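You operate a simulated robot arm through the tools that you are given. There is no shell and no other tool.

Carry out the task below with a simulated two-armed robot. There is one attempt and no reset: what you move stays moved.

Task
Grease the square shaft's patch, then fold both wrap leaves over it.
Fine: use the black grease brush and the white grease pot and put the brush back. Get no oil, paste or pellets on the floor or in a drain. Let no part drop or roll away. Pinch, break and dent nothing; leave nothing switched on. Set down upright: black grease brush. A coat counts when it lies all over at full strength: go over it till it gets no stronger.

It is judged by the outcome, as a careful person would: the job done as asked, and still so three seconds after it is handed in. It fails if anything else is knocked over, pushed out of place, dropped, spilled or broken. Flat cloth is picked up by pressing the open fingertips on it (5 to 10 N) and closing them slowly along it; thin cloth reads only 2 to 8 mm in the jaws.

Robot
Two 7-joint arms with fingered hands on one trunk that stands fixed in place. Base frame: the origin is at the foot of the trunk, x ahead of it, y to its left, z up; the work surface is at about z = 850. Units: mm, rad, N and s.
The left shoulder is at [60, 138, 947], the right one opposite. With the tool pointing down near the work surface each hand reaches from about 420 to 920 mm from the base axis, measured 20 degrees to its own side. Payload 4 kg a hand.
The tool frame of a hand sits at the grasp point between the pads (the TCP): z along the fingers, y along the line on which they close. The tips reach 36 mm beyond it. The gripper opens to 120 mm; its body begins 42 mm behind the TCP. The gripper is a hand of 5 fingers: y runs from the thumb to the fingers, the wrist lies at [-15, -109, -200] in the tool frame.
Orientation is that of the tool frame in the base frame, as [roll, pitch, yaw] about the fixed x, y, z axes, in that order (R = Rz(yaw) Ry(pitch) Rx(roll)). With the fingers straight down and the wrist toward the robot, the tool's x, y and z point along [0, 1, 0], [1, 0, 0] and [0, 0, -1] of the base frame.

Tools
- The arms move only by the tool move_arm. It takes "left_rows", "right_rows" or both (then of equal length, played together; a hand with none holds still); each is a list of rows, each a list of 6 numbers: the shift along the tool's x, y, z in units of 30 mm (1.0 is 30 mm), then the turn, a rotation vector about the tool's x, y, z in units of 8 degrees (1.0 is 8 degrees). In form: [[dx, dy, dz, rx, ry, rz], ...]. A call has 1 to 20 rows; each row shifts and turns the commanded pose from where the row before left it, along the tool's axes as they then stand. A call with a number of a shift or a turn outside -1 to 1 is refused whole. A row lasts 0.2 s, in which the tool goes at most 50 mm and 0.15 rad; a call with a longer step from one row to the next is refused whole. Where a pose cannot be reached the arm comes as near as it can. A force on the tool above 90 N (or 10 N above the force at the start of the call, whichever is more), or a blocked arm, ends the call early, and 0.2 s more pass. In this call time passes only in rows, and 0.2 s behind the last. The reply holds the time, the measured pose of the TCP, the force on the tool along the base axes, the opening and the grip force, in the units named above and with some noise, with the torque about the TCP (base axes, N m) and any sound that the robot's microphone picked up.
- Cameras (640 x 400 px; columns grow to the right, rows downward): "scene" is now at [56.6, 0.6, 1587.5]; the picture's right is [-0.00, -1.00, 0.00], its down [-0.61, 0.00, -0.79] and it looks along [0.79, -0.00, -0.61] (base axes); focal length 326 px, centre (320, 200). "left" rides on the left gripper at [-69, -79, -131] in its tool frame; the picture's right is [-0.78, -0.29, 0.55], its down [0.55, -0.73, 0.40] and it looks along [0.29, 0.61, 0.74] (tool axes); focal length 222 px, centre (320, 200). "right" rides on the right gripper at [69, -79, -131] in its tool frame; the picture's right is [-0.79, 0.29, -0.55], its down [-0.55, -0.74, 0.40] and it looks along [-0.29, 0.61, 0.74] (tool axes); focal length 222 px, centre (320, 200). There is no depth. A picture from a camera that has moved, and an enlarged one, comes with that camera's place and axes in the base frame and with its lens.
- snapshot(camera): a new picture of that camera. No time passes.
- raise_lower(by): slides the trunk up (or, below 0, down) by that many mm; the arms and the scene camera ride with it, the base frame stays. It gives what a move gives, with no picture.
- set_fingers(index, middle, ring, little, thumb_bend, thumb_turn, hand): sets how far each is bent, from 0 (flat) to 1 (curled in); at 0.3 the hand is open as for a grip, at 0.7 the pads meet at the TCP. One left out holds its place. A second passes; each finger stops where it meets its share of the squeeze, and holds until it gets a number again. It is the only way to open and close the hand. It gives what a move gives, with no picture; readings hold the bend of each and the force on index, middle, ring, little, thumb and palm. thumb_turn goes from beside the hand (0) to across from the fingers (1), as for a grip.
- aim_head(pan, tilt): turns the head with the scene camera to pan (to the left, within 1.501 rad either way) and tilt (down, from -0.506 to 1.204), counted from straight ahead of the robot. It gives what a move gives.
- inspect(camera, box): a new picture of the part [left, top, right, bottom] of that camera's present view, enlarged. No time passes.
- finish_job(): hands the job in; it is judged then, once.

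Places have to be worked out from the pictures, the camera data and where the tool is seen. Open the grippers and draw the arms clear of the work before you hand the job in, unless the task says otherwise.

The tools are called after "Request:" as a command line: name --argument value ..., lists and objects as JSON in quotes. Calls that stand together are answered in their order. move_arm: Moves the arms, as the interface text tells. Its arguments: {"type":"object","properties":{"left_rows":{"type":"array","items":{"type":"array","items":{"type":"number"}}},"right_rows":{"type":"array","items":{"type":"array","items":{"type":"number"}}}},"required":[]} The other tools are called the same way: raise_lower (by) moves the trunk up or down; set_fingers (index, middle, ring, little, thumb_bend, thumb_turn, hand) moves the fingers one by one; aim_head (pan, tilt) turns the head that bears the scene camera; snapshot (camera) takes a picture; inspect (camera, box) takes an enlarged picture of a part of a camera's view; finish_job () hands the job in.

At the start:

```text
time: 0.0
left_position: [460.7, 292.3, 1169.6]
left_tool_rot: [3.142, 0.002, 1.571]
left_wrist_force: [0.5, -0.2, 0.7]
left_torque: [0.03, 0.04, 0.0]
left_gripper_width: 119.7
left_grasp_force: 0.1
left_shape: jaw
left_bend: [0.3, 0.3, 0.3, 0.3, 0.3, 0.97]
left_finger forces: [0.0, 0.1, 0.0, 0.0, 0.0, 0.0]
right_position: [553.1, -186.6, 1253.2]
right_tool_rot: [3.141, 0.002, 1.572]
right_wrist_force: [-0.4, 0.8, -0.1]
right_torque: [0.01, 0.01, -0.01]
right_gripper_width: 119.7
right_grasp_force: 0.0
right_shape: jaw
right_bend: [0.3, 0.3, 0.3, 0.3, 0.3, 0.97]
right_finger forces: [0.0, 0.0, 0.0, 0.1, 0.0, 0.1]
trunk travel left (down, up): [-525.0, 65.0]
head pan, tilt (commanded): [-0.002, 0.656]
```

scene: 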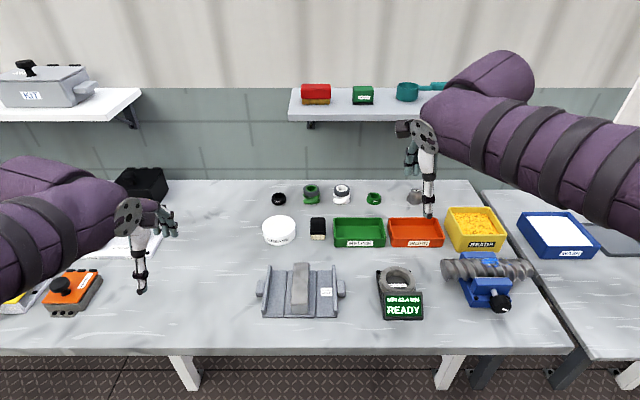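
right: 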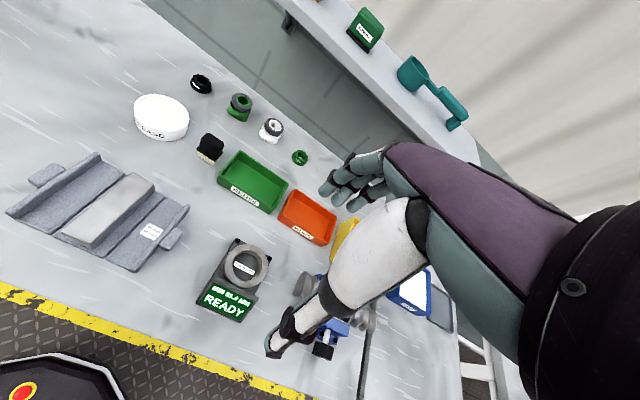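
left: 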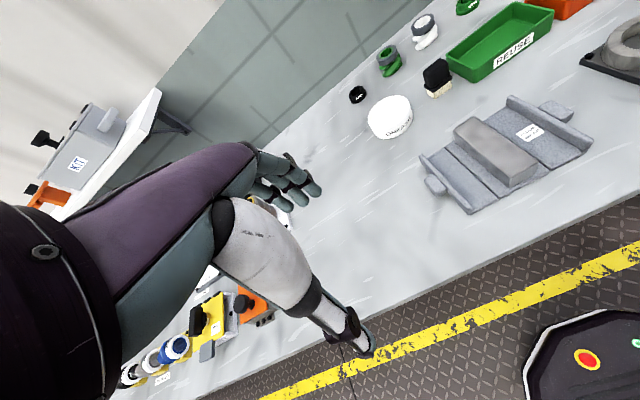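

I start by looking closely at the work area: the wrap with the square shaft, the white pot and the black brush.

Request:
inspect --camera "scene" --box '[240, 170, 400, 270]'

Request:
inspect --camera "scene" --box '[240, 250, 360, 325]'

Request:
inspect --camera "left" --box '[340, 40, 620, 215]'

Request:
inspect --camera "right" --box '[0, 60, 320, 280]'

```text
4.00 times, centred on (320, 220) of scene
camera zoom: at [56.6, 0.6, 1587.5], right [0.0, -1.0, 0.0], down [-0.61, 0.0, -0.79], along [0.79, 0.0, -0.61], focal length 1305 px, centre (320, 120)
```

zoom: 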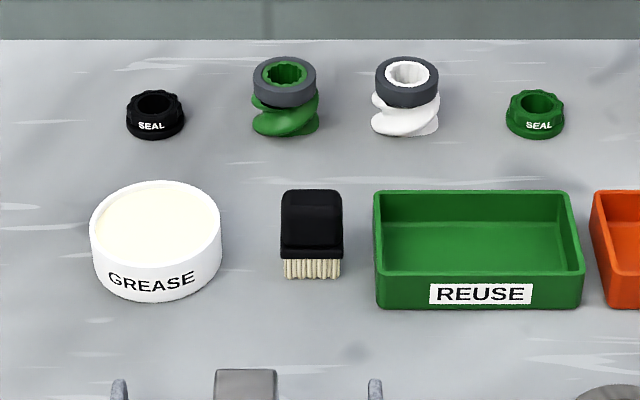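

```text
5.33 times, centred on (300, 288) of scene
camera zoom: at [56.6, 0.6, 1587.5], right [0.0, -1.0, 0.0], down [-0.61, 0.0, -0.79], along [0.79, 0.0, -0.61], focal length 1740 px, centre (427, -267)
```

zoom: 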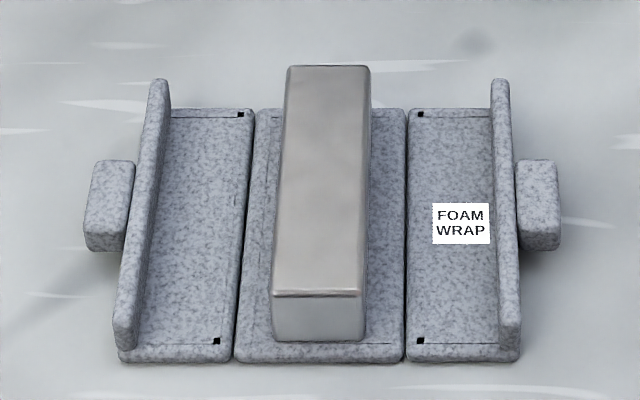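

```text
2.29 times, centred on (480, 128) of left
camera zoom: at [380.9, 224.0, 1301.5], right [-0.29, -0.78, -0.55], down [-0.73, 0.55, -0.4], along [0.61, 0.29, -0.74], focal length 508 px, centre (-46, 366)
```

zoom: 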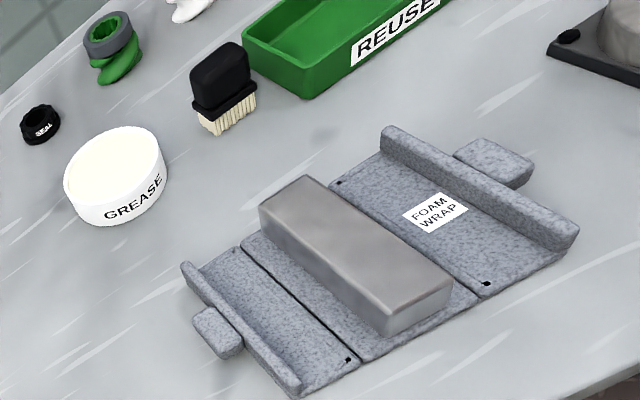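

```text
1.82 times, centred on (160, 170) of right
camera zoom: at [476.0, -116.5, 1381.6], right [0.29, -0.79, 0.55], down [-0.74, -0.55, -0.4], along [0.61, -0.29, -0.74], focal length 404 px, centre (611, 254)
```

zoom: 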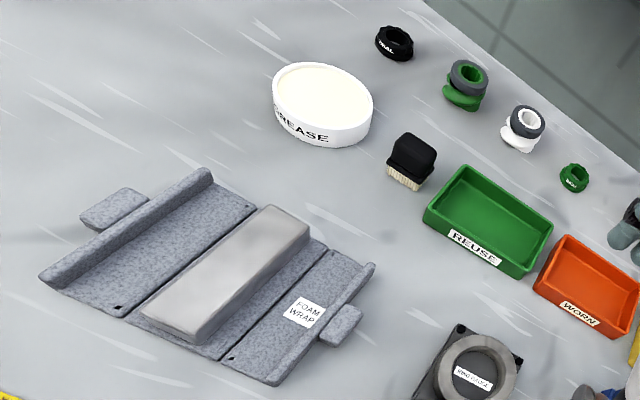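

The wrap lies flat with the shaft on its middle board, and the brush stands on its bristles next to the pot. I zoom tighter on the shaft, lips, brush and pot to find the patch and sizes.

Request:
inspect --camera "scene" --box '[280, 258, 328, 318]'

Request:
inspect --camera "scene" --box '[300, 210, 340, 245]'

Request:
inspect --camera "scene" --box '[255, 205, 305, 250]'

Request:
inspect --camera "left" --box '[410, 50, 470, 110]'

Request:
inspect --camera "left" --box '[410, 85, 600, 220]'

```text
6.67 times, centred on (304, 288) of scene
camera zoom: at [56.6, 0.6, 1587.5], right [0.0, -1.0, 0.0], down [-0.61, 0.0, -0.79], along [0.79, 0.0, -0.61], focal length 2174 px, centre (427, -387)
```

zoom: 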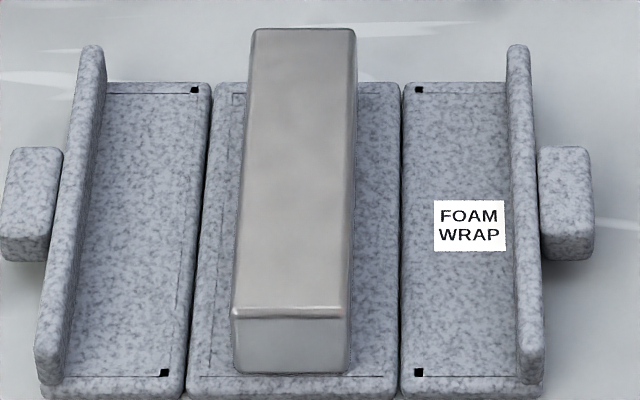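

```text
11.43 times, centred on (320, 228) of scene
camera zoom: at [56.6, 0.6, 1587.5], right [0.0, -1.0, 0.0], down [-0.61, 0.0, -0.79], along [0.79, 0.0, -0.61], focal length 3727 px, centre (320, -114)
```

zoom: 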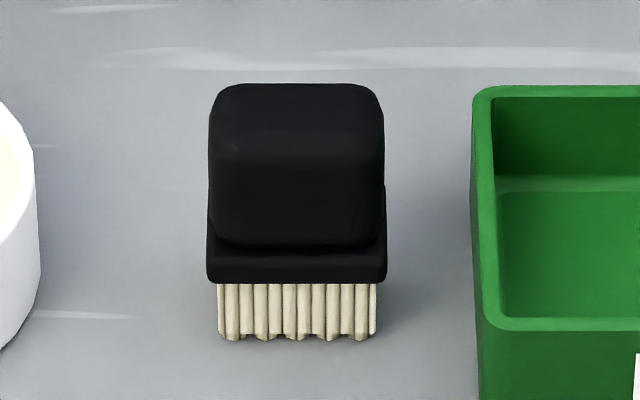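

```text
8.89 times, centred on (280, 228) of scene
camera zoom: at [56.6, 0.6, 1587.5], right [0.0, -1.0, 0.0], down [-0.61, 0.0, -0.79], along [0.79, 0.0, -0.61], focal length 2899 px, centre (676, -44)
```

zoom: 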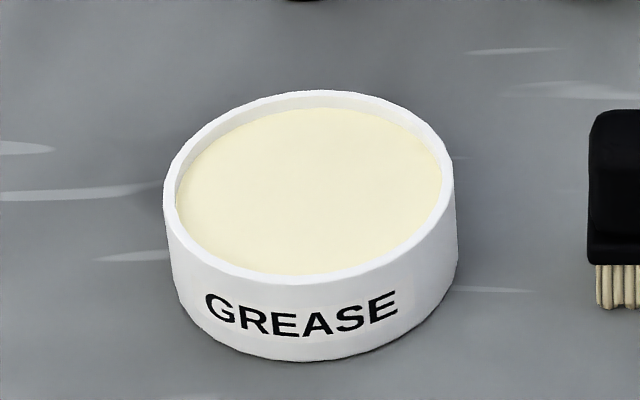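

```text
6.67 times, centred on (440, 80) of left
camera zoom: at [380.9, 224.0, 1301.5], right [-0.29, -0.78, -0.55], down [-0.73, 0.55, -0.4], along [0.61, 0.29, -0.74], focal length 1481 px, centre (-480, 1000)
```

zoom: 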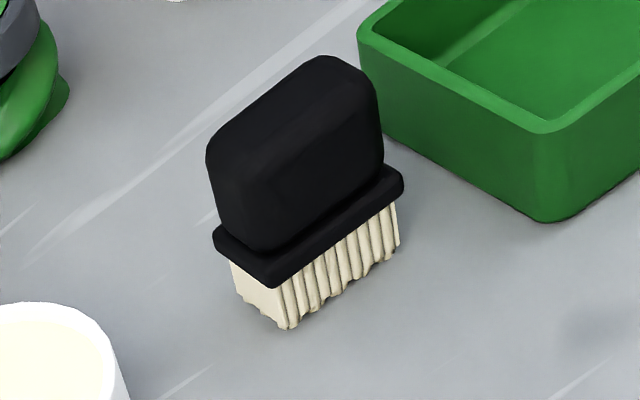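

```text
2.96 times, centred on (505, 152) of left
camera zoom: at [380.9, 224.0, 1301.5], right [-0.29, -0.78, -0.55], down [-0.73, 0.55, -0.4], along [0.61, 0.29, -0.74], focal length 658 px, centre (-228, 341)
```

zoom: 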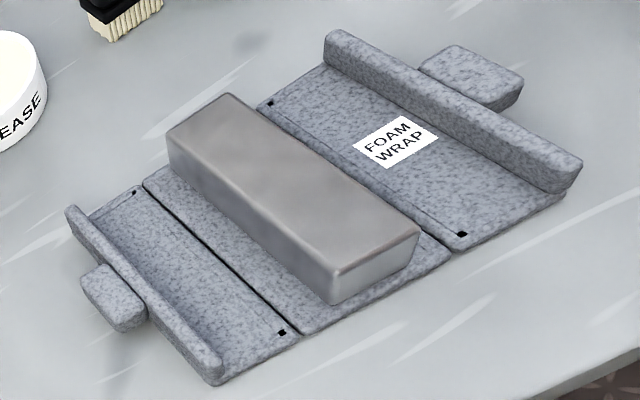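

Brush is about 50 wide (y) by 28 deep (x), ~70 tall, centred near (820, 8); the pot is centred near (835, 130). I look at the hand itself next so I know how wide the fingers are.

Request:
inspect --camera "scene" --box '[80, 170, 200, 310]'

Request:
inspect --camera "scene" --box '[380, 100, 480, 230]'

Request:
inspect --camera "left" --box '[180, 130, 400, 370]'

```text
2.86 times, centred on (140, 240) of scene
camera zoom: at [56.6, 0.6, 1587.5], right [0.0, -1.0, 0.0], down [-0.61, 0.0, -0.79], along [0.79, 0.0, -0.61], focal length 932 px, centre (834, 86)
```

zoom: 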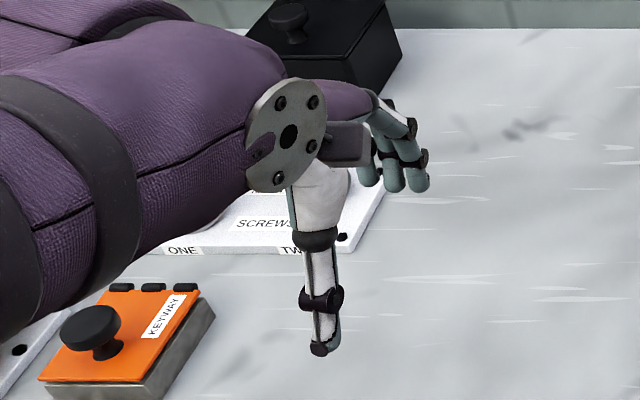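

```text
3.08 times, centred on (430, 165) of scene
camera zoom: at [56.6, 0.6, 1587.5], right [0.0, -1.0, 0.0], down [-0.61, 0.0, -0.79], along [0.79, 0.0, -0.61], focal length 1004 px, centre (-18, 308)
```

zoom: 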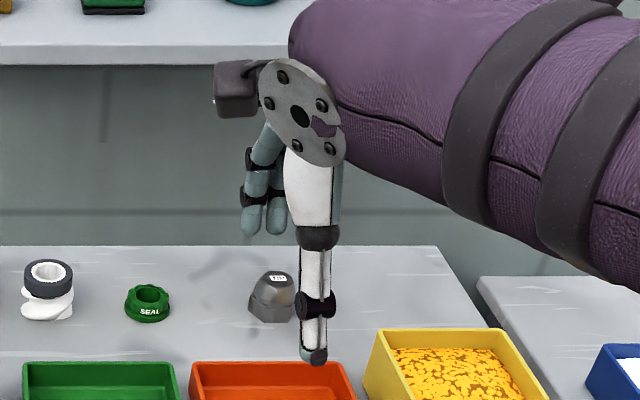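

```text
1.67 times, centred on (290, 250) of left
camera zoom: at [380.9, 224.0, 1301.5], right [-0.29, -0.78, -0.55], down [-0.73, 0.55, -0.4], along [0.61, 0.29, -0.74], focal length 370 px, centre (370, 117)
```

zoom: 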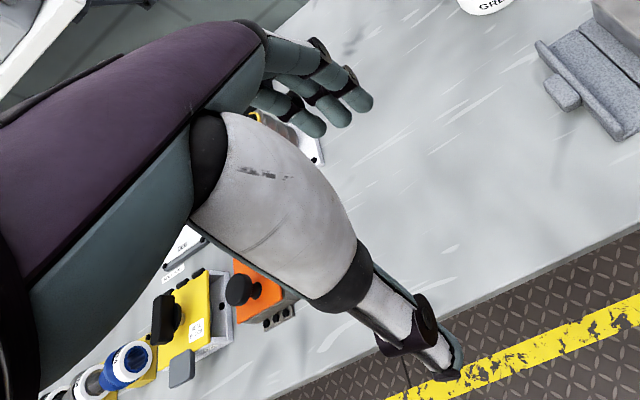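

The left hand's index, middle and ring sit at tool x of about -9, +10 and +26, with the thumb near +8. A TCP at y ≈ -2 should therefore put three fingers on the brush handle. I move the left hand above the brush, well clear, and look again.

Request:
move_arm --left_rows '[[-0.755, 0.916, 0.332, 0, 0, 0], [-0.755, 0.916, 0.332, 0, 0, 0], [-0.755, 0.916, 0.332, 0, 0, 0], [-0.755, 0.916, 0.332, 0, 0, 0], [-0.755, 0.916, 0.332, 0, 0, 0], [-0.755, 0.916, 0.332, 0, 0, 0], [-0.755, 0.916, 0.332, 0, 0, 0], [-0.755, 0.916, 0.332, 0, 0, 0], [-0.755, 0.916, 0.332, 0, 0, 0], [-0.755, 0.916, 0.332, 0, 0, 0], [-0.755, 0.916, 0.332, 0, 0, 0], [-0.755, 0.916, 0.332, 0, 0, 0], [-0.755, 0.916, 0.332, 0, 0, 0]]'

```text
time: 2.8
left_position: [818.6, -1.8, 1036.4]
left_tool_rot: [-3.14, -0.002, 1.572]
left_wrist_force: [0.4, 0.6, -0.2]
left_torque: [-0.01, 0.04, -0.01]
left_gripper_width: 119.8
left_grasp_force: 0.0
left_shape: jaw
left_bend: [0.3, 0.3, 0.3, 0.3, 0.3, 0.97]
left_finger forces: [0.1, 0.0, 0.1, 0.0, 0.0, 0.0]
right_position: [553.9, -187.2, 1251.8]
right_tool_rot: [-3.14, 0.0, 1.57]
right_wrist_force: [0.4, 0.0, -1.1]
right_torque: [0.0, 0.01, 0.01]
right_gripper_width: 119.4
right_grasp_force: 0.1
right_shape: jaw
right_bend: [0.3, 0.3, 0.3, 0.3, 0.3, 0.97]
right_finger forces: [0.0, 0.0, 0.0, 0.0, 0.0, 0.0]
trunk travel left (down, up): [-525.0, 65.0]
head pan, tilt (commanded): [-0.002, 0.656]
```

The hand is at about (818, -2, 1036), above the brush. I take pictures to check the alignment.

Request:
snapshot --camera "left"

Request:
snapshot --camera "scene"

Request:
snapshot --camera "right"

```text
taken
camera left: at [739.1, -70.3, 1169.0], right [-0.29, -0.78, -0.55], down [-0.74, 0.55, -0.4], along [0.61, 0.29, -0.74], focal length 222 px, centre (320, 200)
```

left: 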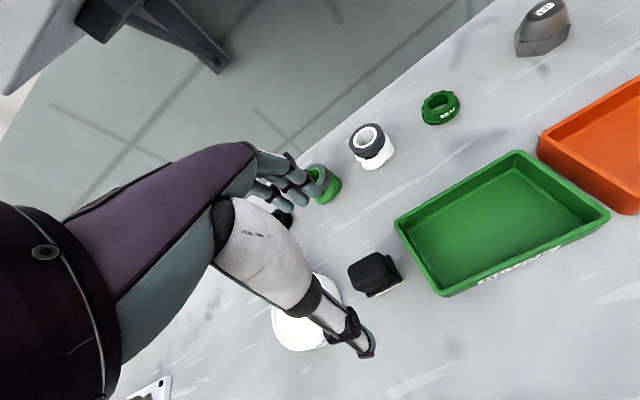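

```text
taken
camera scene: at [57.9, -0.1, 1587.5], right [0.0, -1.0, 0.0], down [-0.61, 0.0, -0.79], along [0.79, 0.0, -0.61], focal length 326 px, centre (320, 200)
```

scene: 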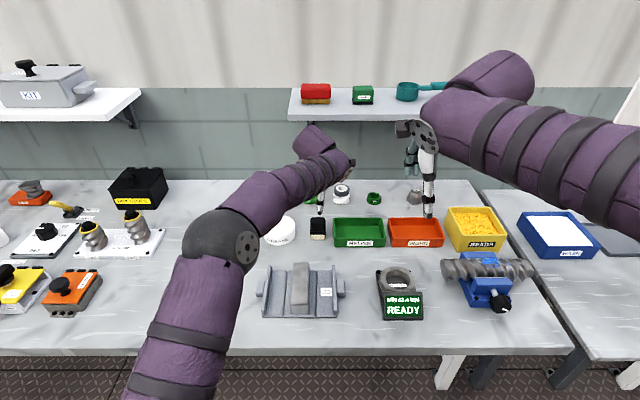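

```text
taken
camera right: at [477.1, -117.1, 1381.1], right [0.29, -0.79, 0.55], down [-0.74, -0.55, -0.4], along [0.61, -0.29, -0.74], focal length 222 px, centre (320, 200)
```

right: 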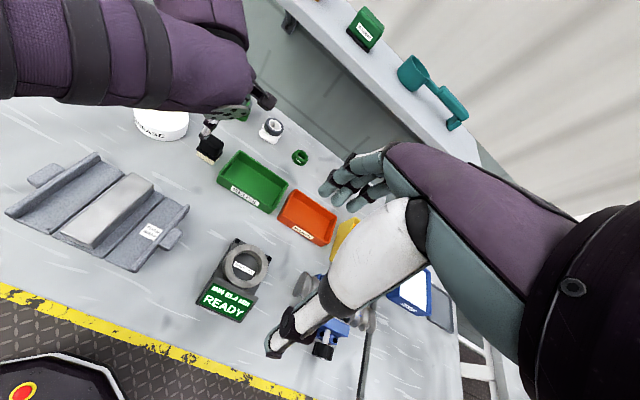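

I zoom the wrist camera and the right camera on the brush and the left fingertips to refine the brush position.

Request:
inspect --camera "left" --box '[230, 140, 420, 370]'

Request:
inspect --camera "right" --box '[170, 70, 300, 190]'

Request:
inspect --camera "scene" --box '[290, 140, 370, 250]'

```text
1.74 times, centred on (325, 255) of left
camera zoom: at [739.1, -70.3, 1169.0], right [-0.29, -0.78, -0.55], down [-0.74, 0.55, -0.4], along [0.61, 0.29, -0.74], focal length 386 px, centre (311, 104)
```

zoom: 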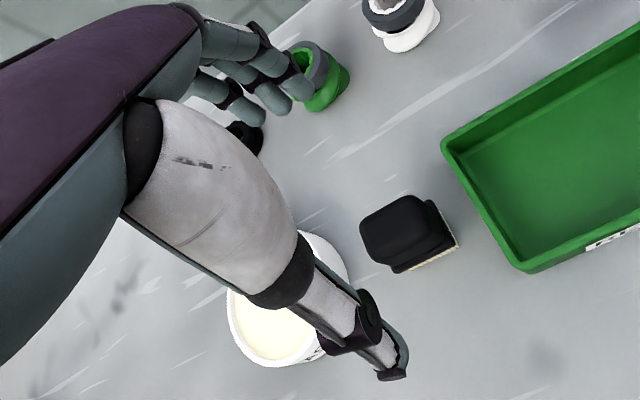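

```text
3.33 times, centred on (235, 130) of right
camera zoom: at [477.1, -117.1, 1381.1], right [0.29, -0.79, 0.55], down [-0.74, -0.55, -0.4], along [0.61, -0.29, -0.74], focal length 740 px, centre (603, 433)
```

zoom: 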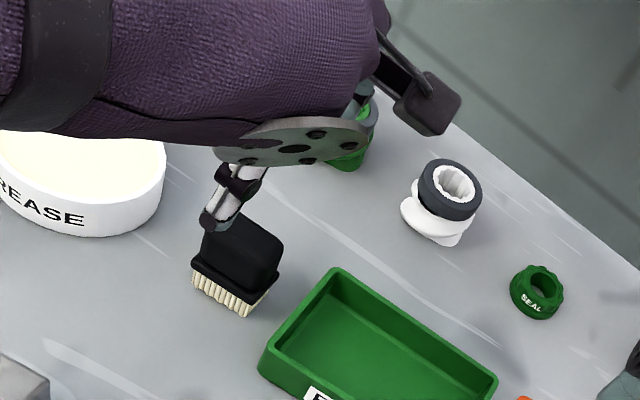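

```text
3.64 times, centred on (330, 195) of scene
camera zoom: at [57.9, -0.1, 1587.5], right [0.0, -1.0, 0.0], down [-0.61, 0.0, -0.79], along [0.79, 0.0, -0.61], focal length 1186 px, centre (284, 218)
```

zoom: 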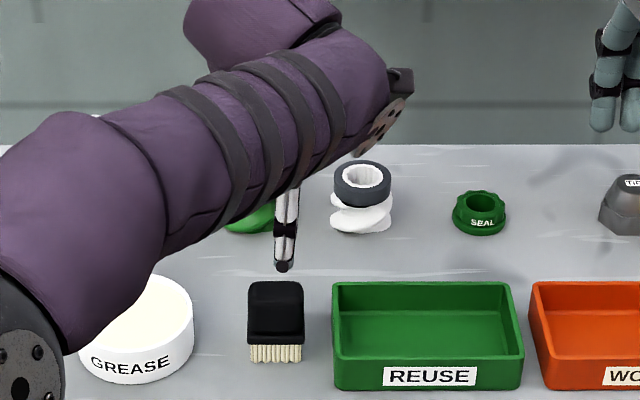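

From the wrist camera the brush flange spans y -17..31 and x 803..836, with the handle top at about z 920. The index, middle and ring fingers and the thumb line up with it. I go down to TCP z ≈ 912 with the hand open.

Request:
move_arm --left_rows '[[0, 0.02, 0.8, 0, 0, 0], [0, 0.02, 0.8, 0, 0, 0], [0, 0, 0.8, 0, 0, 0], [0, 0, 0.8, 0, 0, 0], [0, 0, 0.5, 0, 0, 0], [0, 0, 0.43, 0, 0, 0]]'

Request:
inspect --camera "left" --box '[230, 140, 430, 340]'

Request:
inspect --camera "right" --box '[170, 70, 300, 190]'

```text
time: 4.2
left_position: [819.3, -2.1, 916.4]
left_tool_rot: [3.141, 0.0, 1.57]
left_wrist_force: [0.2, -0.1, 0.3]
left_torque: [0.0, 0.01, -0.01]
left_gripper_width: 119.6
left_grasp_force: 0.0
left_shape: jaw
left_bend: [0.3, 0.3, 0.3, 0.3, 0.3, 0.97]
left_finger forces: [0.0, 0.1, 0.0, 0.1, 0.0, 0.1]
right_position: [553.9, -187.2, 1251.9]
right_tool_rot: [-3.14, 0.0, 1.571]
right_wrist_force: [-0.7, 1.0, -0.5]
right_torque: [0.04, 0.01, -0.01]
right_gripper_width: 119.6
right_grasp_force: 0.1
right_shape: jaw
right_bend: [0.3, 0.3, 0.3, 0.3, 0.3, 0.97]
right_finger forces: [0.0, 0.0, 0.1, 0.0, 0.1, 0.0]
trunk travel left (down, up): [-525.0, 65.0]
head pan, tilt (commanded): [-0.002, 0.656]
```

```text
2.00 times, centred on (330, 240) of left
camera zoom: at [739.8, -70.5, 1047.5], right [-0.29, -0.79, -0.55], down [-0.73, 0.55, -0.4], along [0.61, 0.29, -0.74], focal length 444 px, centre (300, 120)
```

zoom: 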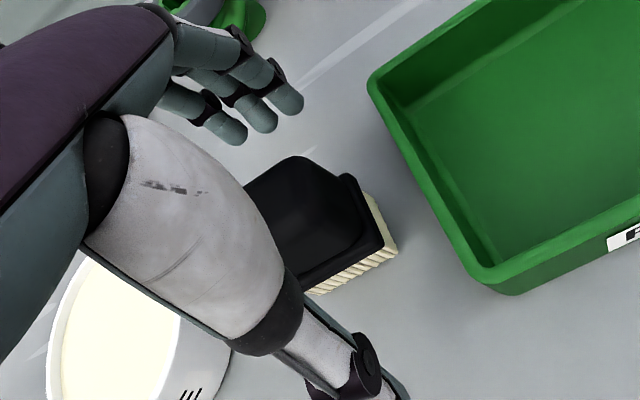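

```text
3.33 times, centred on (235, 130) of right
camera zoom: at [476.2, -116.6, 1381.5], right [0.29, -0.79, 0.55], down [-0.74, -0.55, -0.4], along [0.61, -0.29, -0.74], focal length 740 px, centre (603, 433)
```

zoom: 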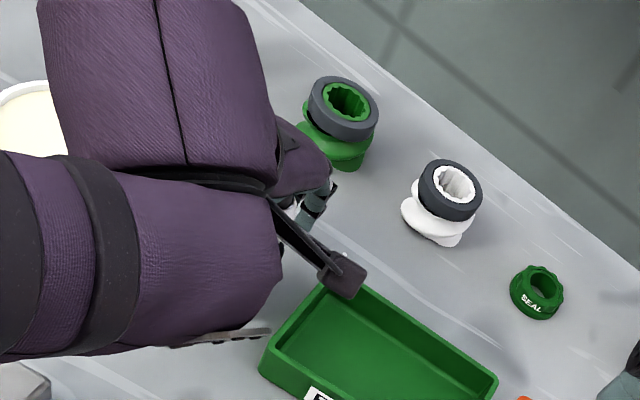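

The brush stands between the thumb and the fingers, with the tray and pot clear. I close in stages, with the thumb and three fingers together and the little finger left open.

Request:
set_fingers --hand "left" --index 0.5 --middle 0.5 --ring 0.5 --thumb_bend 0.5

Request:
inspect --camera "left" --box '[230, 140, 430, 340]'

```text
time: 5.2
left_position: [819.8, -1.8, 916.1]
left_tool_rot: [3.142, 0.0, 1.572]
left_wrist_force: [0.8, -1.2, 0.1]
left_torque: [-0.01, 0.01, 0.0]
left_gripper_width: 60.5
left_grasp_force: 0.1
left_shape: fingers
left_bend: [0.5, 0.5, 0.5, 0.3, 0.5, 0.97]
left_finger forces: [0.0, 0.0, 0.0, 0.1, 0.0, 0.0]
right_position: [552.7, -187.2, 1252.7]
right_tool_rot: [-3.141, 0.0, 1.572]
right_wrist_force: [-0.2, -0.2, 1.0]
right_torque: [-0.02, 0.0, -0.01]
right_gripper_width: 119.6
right_grasp_force: 0.1
right_shape: jaw
right_bend: [0.3, 0.3, 0.3, 0.3, 0.3, 0.97]
right_finger forces: [0.0, 0.0, 0.0, 0.0, 0.1, 0.0]
trunk travel left (down, up): [-525.0, 65.0]
head pan, tilt (commanded): [-0.002, 0.656]
```

```text
2.00 times, centred on (330, 240) of left
camera zoom: at [739.6, -70.5, 1047.6], right [-0.29, -0.78, -0.55], down [-0.73, 0.55, -0.4], along [0.61, 0.29, -0.74], focal length 444 px, centre (300, 120)
```

zoom: 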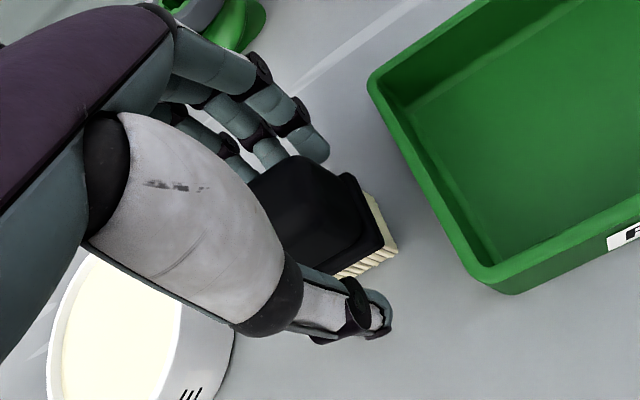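

The opening now reads 60 mm and nothing is touched yet. I close further to about 36 mm.

Request:
set_fingers --hand "left" --index 0.58 --middle 0.58 --ring 0.58 --thumb_bend 0.58

Request:
inspect --camera "left" --box '[230, 140, 430, 340]'

```text
time: 6.2
left_position: [819.6, -2.4, 916.7]
left_tool_rot: [-3.14, 0.0, 1.57]
left_wrist_force: [-0.4, 0.0, -0.3]
left_torque: [-0.02, -0.02, 0.01]
left_gripper_width: 39.6
left_grasp_force: 0.1
left_shape: fingers
left_bend: [0.57, 0.57, 0.57, 0.3, 0.57, 0.97]
left_finger forces: [0.0, 0.1, 0.0, 0.0, 0.0, 0.0]
right_position: [553.9, -187.7, 1252.0]
right_tool_rot: [-3.141, 0.0, 1.571]
right_wrist_force: [-0.2, -0.4, -0.2]
right_torque: [0.01, 0.0, -0.01]
right_gripper_width: 119.6
right_grasp_force: 0.0
right_shape: jaw
right_bend: [0.3, 0.3, 0.3, 0.3, 0.3, 0.97]
right_finger forces: [0.0, 0.1, 0.0, 0.1, 0.1, 0.1]
trunk travel left (down, up): [-525.0, 65.0]
head pan, tilt (commanded): [-0.002, 0.656]
```

```text
2.00 times, centred on (330, 240) of left
camera zoom: at [739.6, -70.5, 1047.6], right [-0.29, -0.78, -0.55], down [-0.73, 0.55, -0.4], along [0.61, 0.29, -0.74], focal length 444 px, centre (300, 120)
```

zoom: 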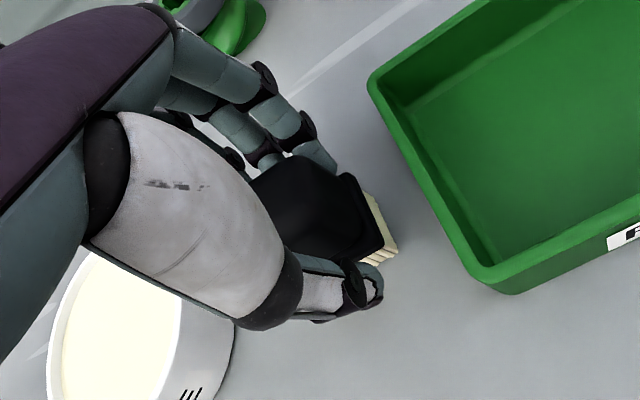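

The opening is 39.6 mm with no contact force yet. I close onto the handle.

Request:
set_fingers --hand "left" --index 0.64 --middle 0.64 --ring 0.64 --thumb_bend 0.64

Request:
inspect --camera "left" --box '[230, 140, 430, 340]'

```text
time: 7.2
left_position: [818.8, -3.4, 914.6]
left_tool_rot: [-3.141, 0.0, 1.571]
left_wrist_force: [-0.2, -0.8, 0.1]
left_torque: [0.03, 0.01, 0.03]
left_gripper_width: 31.8
left_grasp_force: 6.2
left_shape: fingers
left_bend: [0.61, 0.62, 0.63, 0.3, 0.6, 0.96]
left_finger forces: [3.2, 2.0, 0.9, 0.0, 6.2, 0.0]
right_position: [553.7, -187.3, 1252.2]
right_tool_rot: [-3.141, 0.001, 1.571]
right_wrist_force: [0.1, 0.3, -0.3]
right_torque: [0.02, -0.02, 0.0]
right_gripper_width: 119.9
right_grasp_force: 0.0
right_shape: jaw
right_bend: [0.3, 0.3, 0.3, 0.3, 0.3, 0.97]
right_finger forces: [0.0, 0.0, 0.1, 0.0, 0.0, 0.0]
trunk travel left (down, up): [-525.0, 65.0]
head pan, tilt (commanded): [-0.002, 0.656]
```

```text
2.00 times, centred on (330, 240) of left
camera zoom: at [739.7, -70.5, 1047.5], right [-0.29, -0.78, -0.55], down [-0.73, 0.55, -0.4], along [0.61, 0.29, -0.74], focal length 444 px, centre (300, 120)
```

zoom: 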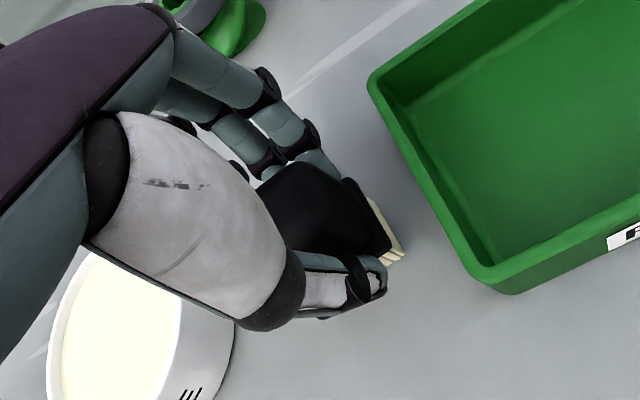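

Contact is made: thumb 6 N against three fingers, opening 31.8 mm. I squeeze a little firmer so the brush won't slip, then lift slightly.

Request:
set_fingers --hand "left" --index 0.68 --middle 0.68 --ring 0.68 --thumb_bend 0.68

Request:
inspect --camera "left" --box '[230, 140, 430, 340]'

```text
time: 8.2
left_position: [818.9, -1.8, 915.3]
left_tool_rot: [3.141, 0.0, 1.572]
left_wrist_force: [0.5, 0.4, 0.1]
left_torque: [-0.01, 0.0, 0.04]
left_gripper_width: 31.3
left_grasp_force: 10.9
left_shape: fingers
left_bend: [0.63, 0.65, 0.67, 0.3, 0.61, 0.95]
left_finger forces: [5.9, 3.9, 1.6, 0.1, 11.2, 0.1]
right_position: [554.2, -186.8, 1252.5]
right_tool_rot: [3.141, 0.0, 1.571]
right_wrist_force: [0.2, 0.6, 0.2]
right_torque: [0.01, 0.01, 0.0]
right_gripper_width: 119.9
right_grasp_force: 0.1
right_shape: jaw
right_bend: [0.3, 0.3, 0.3, 0.3, 0.3, 0.97]
right_finger forces: [0.0, 0.0, 0.0, 0.0, 0.0, 0.0]
trunk travel left (down, up): [-525.0, 65.0]
head pan, tilt (commanded): [-0.002, 0.656]
```

```text
2.00 times, centred on (330, 240) of left
camera zoom: at [739.7, -70.5, 1047.5], right [-0.29, -0.78, -0.55], down [-0.73, 0.55, -0.4], along [0.61, 0.29, -0.74], focal length 444 px, centre (300, 120)
```

zoom: 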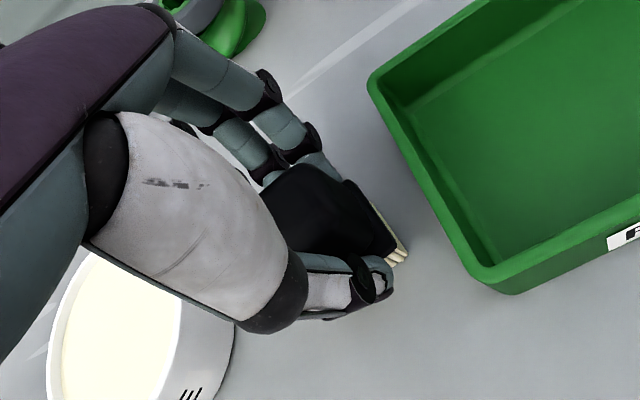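

The grip is 11 N on the handle, with the brush turned slightly in yaw. I lift 40 mm and check that it hangs upright and firm.

Request:
move_arm --left_rows '[[0, 0, -0.3, 0, 0, 0], [0, 0, -0.5, 0, 0, 0], [0, 0, -0.6, 0, 0, 0]]'

Request:
inspect --camera "left" --box '[230, 140, 430, 340]'

Request:
inspect --camera "scene" --box '[270, 160, 370, 260]'

```text
time: 9.0
left_position: [818.0, -2.5, 958.1]
left_tool_rot: [3.141, 0.0, 1.569]
left_wrist_force: [-0.4, -0.3, -1.0]
left_torque: [-0.03, -0.05, -0.03]
left_gripper_width: 31.1
left_grasp_force: 10.9
left_shape: fingers
left_bend: [0.63, 0.65, 0.67, 0.3, 0.61, 0.95]
left_finger forces: [5.8, 3.9, 1.5, 0.0, 11.1, 0.0]
right_position: [552.9, -187.8, 1252.5]
right_tool_rot: [-3.141, 0.002, 1.571]
right_wrist_force: [0.6, -0.9, 0.2]
right_torque: [0.02, 0.03, 0.02]
right_gripper_width: 119.9
right_grasp_force: 0.1
right_shape: jaw
right_bend: [0.3, 0.3, 0.3, 0.3, 0.3, 0.97]
right_finger forces: [0.0, 0.0, 0.1, 0.0, 0.1, 0.0]
trunk travel left (down, up): [-525.0, 65.0]
head pan, tilt (commanded): [-0.002, 0.656]
```

```text
2.00 times, centred on (330, 240) of left
camera zoom: at [739.4, -70.6, 1089.9], right [-0.29, -0.78, -0.55], down [-0.73, 0.55, -0.4], along [0.61, 0.29, -0.74], focal length 444 px, centre (300, 120)
```

zoom: 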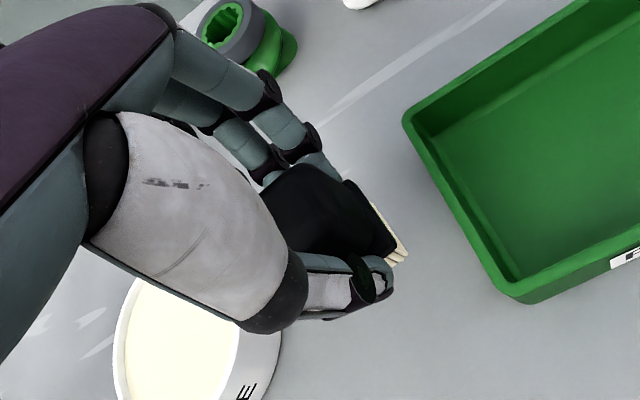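

```text
4.00 times, centred on (320, 210) of scene
camera zoom: at [56.6, 0.6, 1587.5], right [0.0, -1.0, 0.0], down [-0.61, 0.0, -0.79], along [0.79, 0.0, -0.61], focal length 1305 px, centre (320, 160)
```

zoom: 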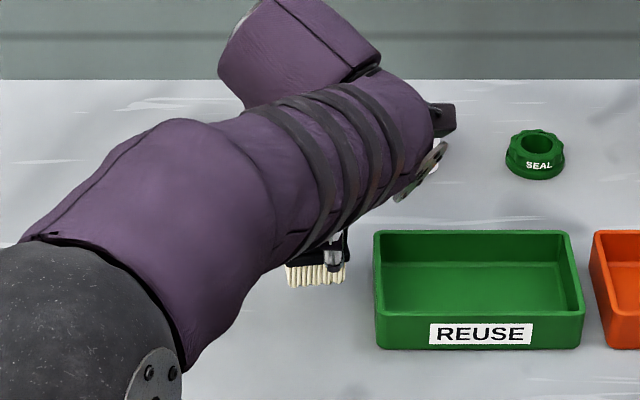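

The brush is held firmly and hangs upright, but it is yawed about 12° anticlockwise in the hand. I raise it and turn the hand 12° the other way, so the bristle row lies along y again.

Request:
move_arm --left_rows '[[0, 0, -0.7, 0, 0, 0.5], [0, 0, -0.7, 0, 0, 0.5], [0, 0, 0, 0, 0, 0.5]]'

Request:
inspect --camera "left" --box '[230, 140, 430, 340]'

Request:
inspect --camera "scene" --box '[270, 160, 370, 260]'

Request:
inspect --camera "right" --box '[170, 70, 300, 190]'

```text
time: 9.8
left_position: [820.2, -2.6, 1000.8]
left_tool_rot: [3.141, 0.0, 1.36]
left_wrist_force: [-0.1, 0.5, -1.2]
left_torque: [0.0, 0.03, 0.01]
left_gripper_width: 31.3
left_grasp_force: 11.8
left_shape: fingers
left_bend: [0.63, 0.65, 0.67, 0.3, 0.61, 0.95]
left_finger forces: [6.0, 3.9, 1.5, 0.1, 11.2, 0.0]
right_position: [553.4, -186.6, 1252.1]
right_tool_rot: [3.141, 0.001, 1.571]
right_wrist_force: [0.5, -0.7, 0.3]
right_torque: [-0.01, 0.0, -0.01]
right_gripper_width: 120.1
right_grasp_force: 0.0
right_shape: jaw
right_bend: [0.3, 0.3, 0.3, 0.3, 0.3, 0.97]
right_finger forces: [0.1, 0.0, 0.0, 0.0, 0.0, 0.0]
trunk travel left (down, up): [-525.0, 65.0]
head pan, tilt (commanded): [-0.002, 0.656]
```

```text
2.00 times, centred on (330, 240) of left
camera zoom: at [727.3, -51.9, 1132.5], right [-0.45, -0.71, -0.55], down [-0.6, 0.69, -0.4], along [0.66, 0.15, -0.74], focal length 444 px, centre (300, 120)
```

zoom: 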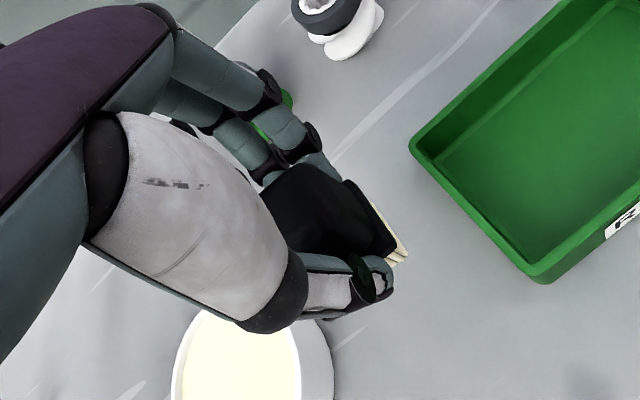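

```text
4.00 times, centred on (320, 210) of scene
camera zoom: at [57.0, 0.8, 1587.5], right [0.0, -1.0, 0.0], down [-0.61, 0.0, -0.79], along [0.79, 0.0, -0.61], focal length 1305 px, centre (320, 160)
```

zoom: 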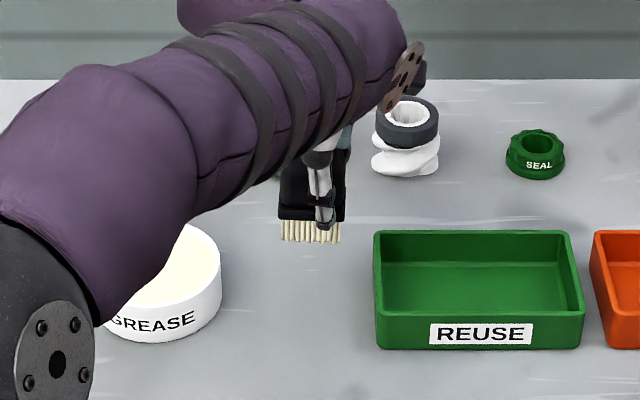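

```text
3.33 times, centred on (235, 130) of right
camera zoom: at [476.3, -116.3, 1381.5], right [0.29, -0.79, 0.55], down [-0.74, -0.55, -0.4], along [0.61, -0.29, -0.74], focal length 740 px, centre (603, 433)
```

zoom: 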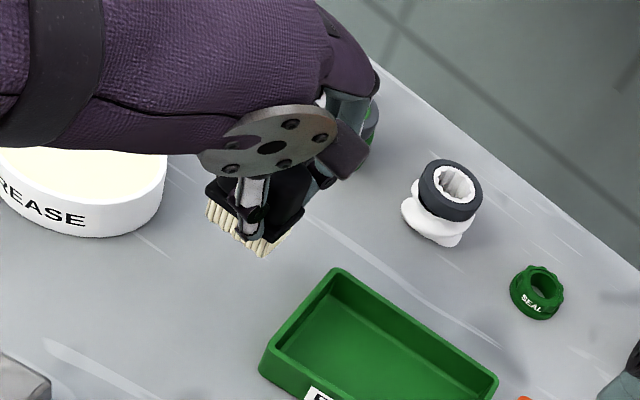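

The bristle row is now along y, and the brush centre sits about 10 mm to the +y side of the TCP. I carry it over the pot centre, which I judge to be at (834, 132), staying high.

Request:
move_arm --left_rows '[[0.833, -0.076, 0, 0, 0, 0], [0.833, -0.076, 0, 0, 0, 0], [0.833, -0.076, 0, 0, 0, 0], [0.833, -0.076, 0, 0, 0, 0], [0.833, -0.076, 0, 0, 0, 0]]'

Request:
snapshot --camera "left"

Request:
inspect --camera "scene" --box '[230, 160, 330, 260]'

Request:
inspect --camera "right" --box '[110, 60, 240, 160]'

```text
time: 11.0
left_position: [833.3, 125.0, 997.9]
left_tool_rot: [3.141, 0.003, 1.36]
left_wrist_force: [-0.1, 0.1, -1.0]
left_torque: [-0.03, -0.02, -0.01]
left_gripper_width: 31.4
left_grasp_force: 11.7
left_shape: fingers
left_bend: [0.63, 0.65, 0.67, 0.3, 0.61, 0.95]
left_finger forces: [5.9, 3.9, 1.3, 0.0, 11.2, 0.0]
right_position: [553.7, -185.7, 1251.6]
right_tool_rot: [-3.141, 0.001, 1.571]
right_wrist_force: [0.2, 0.5, 0.3]
right_torque: [0.0, -0.01, 0.03]
right_gripper_width: 119.5
right_grasp_force: 0.0
right_shape: jaw
right_bend: [0.3, 0.3, 0.3, 0.3, 0.3, 0.97]
right_finger forces: [0.0, 0.1, 0.0, 0.0, 0.0, 0.0]
trunk travel left (down, up): [-525.0, 65.0]
head pan, tilt (commanded): [-0.002, 0.656]
```

```text
taken
camera left: at [741.2, 75.0, 1131.0], right [-0.45, -0.71, -0.55], down [-0.6, 0.69, -0.4], along [0.66, 0.15, -0.74], focal length 222 px, centre (320, 200)
```

left: 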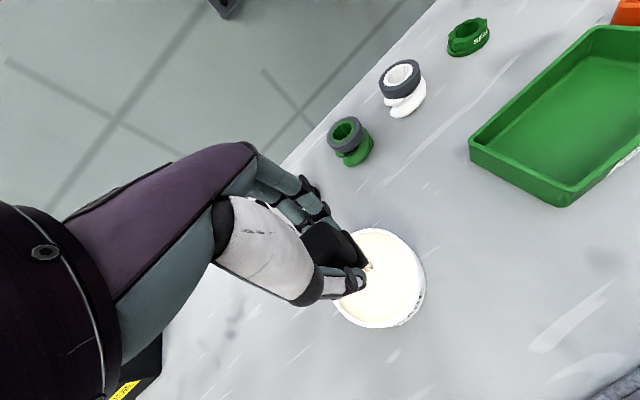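

```text
4.00 times, centred on (280, 210) of scene
camera zoom: at [57.1, 1.3, 1587.5], right [0.0, -1.0, 0.0], down [-0.61, 0.0, -0.79], along [0.79, 0.0, -0.61], focal length 1305 px, centre (480, 160)
```

zoom: 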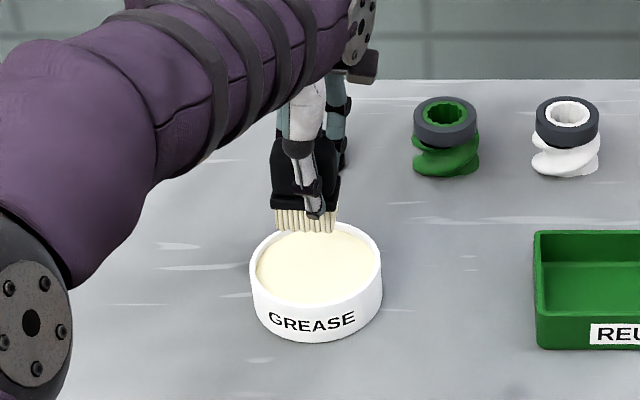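

```text
4.00 times, centred on (175, 110) of right
camera zoom: at [476.3, -115.9, 1381.5], right [0.29, -0.78, 0.55], down [-0.74, -0.55, -0.4], along [0.61, -0.29, -0.74], focal length 888 px, centre (900, 560)
```

zoom: 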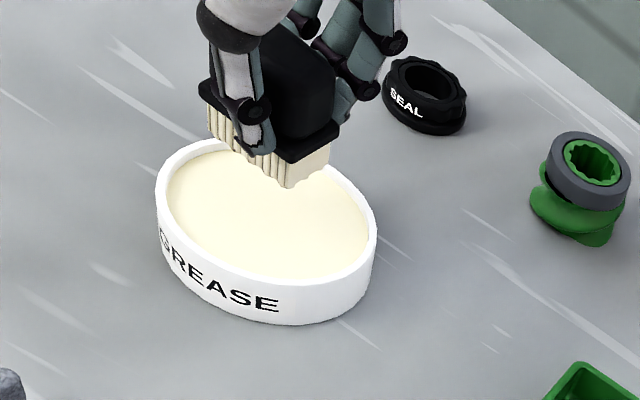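

The brush is centred over the pot (both near y ≈ 133) with the bristle bottom about 48 mm above the rim. I lower gently until the bristles dip a few millimetres into the grease.

Request:
move_arm --left_rows '[[0, 0, 0.6, 0, 0, 0], [0, 0, 0.6, 0, 0, 0], [0, 0, 0.3, 0, 0, 0], [0, 0, 0.2, 0, 0, 0], [0, 0, 0.2, 0, 0, 0]]'

Request:
inspect --camera "scene" --box '[230, 180, 330, 260]'

Request:
inspect --camera "right" --box '[110, 60, 240, 160]'

```text
time: 12.2
left_position: [834.0, 124.0, 946.2]
left_tool_rot: [3.133, -0.001, 1.362]
left_wrist_force: [-0.1, 2.0, 15.6]
left_torque: [0.03, 0.15, -0.02]
left_gripper_width: 31.0
left_grasp_force: 12.8
left_shape: fingers
left_bend: [0.63, 0.65, 0.67, 0.3, 0.61, 0.95]
left_finger forces: [6.5, 4.3, 1.7, 0.1, 12.3, 0.0]
right_position: [552.1, -186.2, 1252.9]
right_tool_rot: [3.14, -0.001, 1.57]
right_wrist_force: [-0.5, -0.1, 0.7]
right_torque: [0.02, -0.01, 0.02]
right_gripper_width: 119.8
right_grasp_force: 0.0
right_shape: jaw
right_bend: [0.3, 0.3, 0.3, 0.3, 0.3, 0.97]
right_finger forces: [0.0, 0.1, 0.0, 0.0, 0.0, 0.0]
trunk travel left (down, up): [-525.0, 65.0]
head pan, tilt (commanded): [-0.002, 0.656]
```

```text
5.00 times, centred on (280, 220) of scene
camera zoom: at [55.0, 0.6, 1588.0], right [0.0, -1.0, 0.0], down [-0.61, 0.0, -0.79], along [0.79, 0.0, -0.61], focal length 1631 px, centre (520, 100)
```

zoom: 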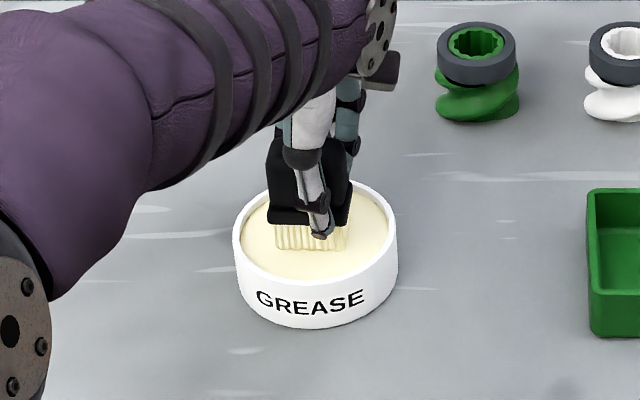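

```text
4.00 times, centred on (175, 110) of right
camera zoom: at [474.6, -116.4, 1382.5], right [0.29, -0.79, 0.55], down [-0.73, -0.55, -0.4], along [0.61, -0.29, -0.74], focal length 888 px, centre (900, 560)
```

zoom: 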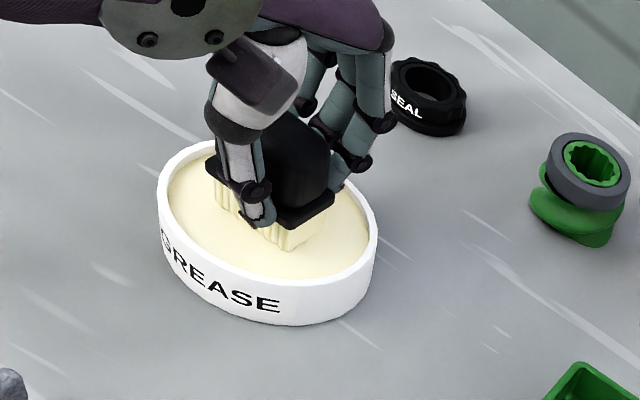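

The wrist force reads 15.6 N up: the bristles bear on the grease at about z 880 and look loaded. I ease off and lift straight up, letting it clear the rim slowly, then check the brush.

Request:
move_arm --left_rows '[[0, 0, -0.15, 0, 0, 0], [0, 0, -0.1, 0, 0, 0], [0, 0, -0.3, 0, 0, 0], [0, 0, -0.5, 0, 0, 0], [0, 0, -0.6, 0, 0, 0], [0, 0, 0, 0, 0, 0]]'

Request:
inspect --camera "scene" --box '[240, 180, 320, 240]'

Request:
inspect --camera "right" --box '[110, 60, 240, 160]'

```text
time: 13.6
left_position: [835.3, 124.3, 991.8]
left_tool_rot: [-3.14, 0.002, 1.36]
left_wrist_force: [-0.1, -0.8, 0.1]
left_torque: [-0.03, 0.01, -0.04]
left_gripper_width: 31.5
left_grasp_force: 10.9
left_shape: fingers
left_bend: [0.63, 0.65, 0.67, 0.3, 0.62, 0.95]
left_finger forces: [5.8, 3.7, 1.4, 0.1, 10.8, 0.0]
right_position: [553.6, -186.7, 1252.1]
right_tool_rot: [-3.141, 0.002, 1.57]
right_wrist_force: [-0.1, 0.1, -0.5]
right_torque: [0.02, -0.01, 0.01]
right_gripper_width: 119.6
right_grasp_force: 0.0
right_shape: jaw
right_bend: [0.3, 0.3, 0.3, 0.3, 0.3, 0.97]
right_finger forces: [0.0, 0.0, 0.0, 0.0, 0.0, 0.0]
trunk travel left (down, up): [-525.0, 65.0]
head pan, tilt (commanded): [-0.002, 0.656]
```

```text
6.67 times, centred on (280, 210) of scene
camera zoom: at [57.1, 0.6, 1587.5], right [0.0, -1.0, 0.0], down [-0.61, 0.0, -0.79], along [0.79, 0.0, -0.61], focal length 2174 px, centre (587, 133)
```

zoom: 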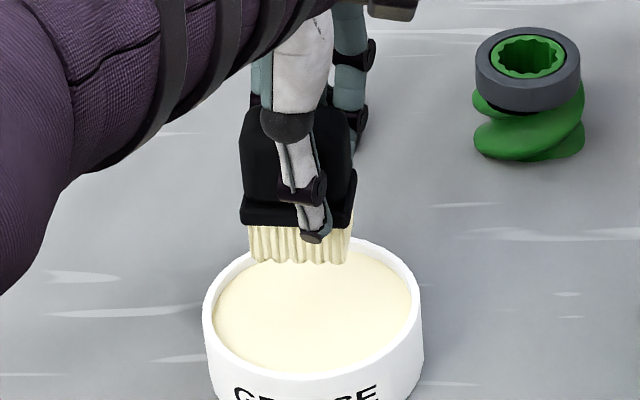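

```text
4.00 times, centred on (175, 110) of right
camera zoom: at [476.3, -116.5, 1381.4], right [0.29, -0.79, 0.55], down [-0.74, -0.55, -0.4], along [0.61, -0.29, -0.74], focal length 888 px, centre (900, 560)
```

zoom: 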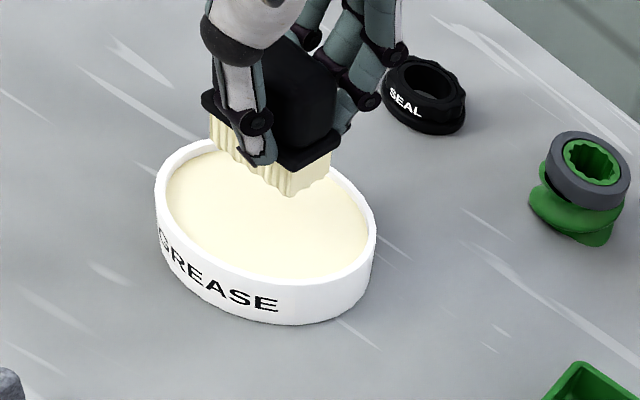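

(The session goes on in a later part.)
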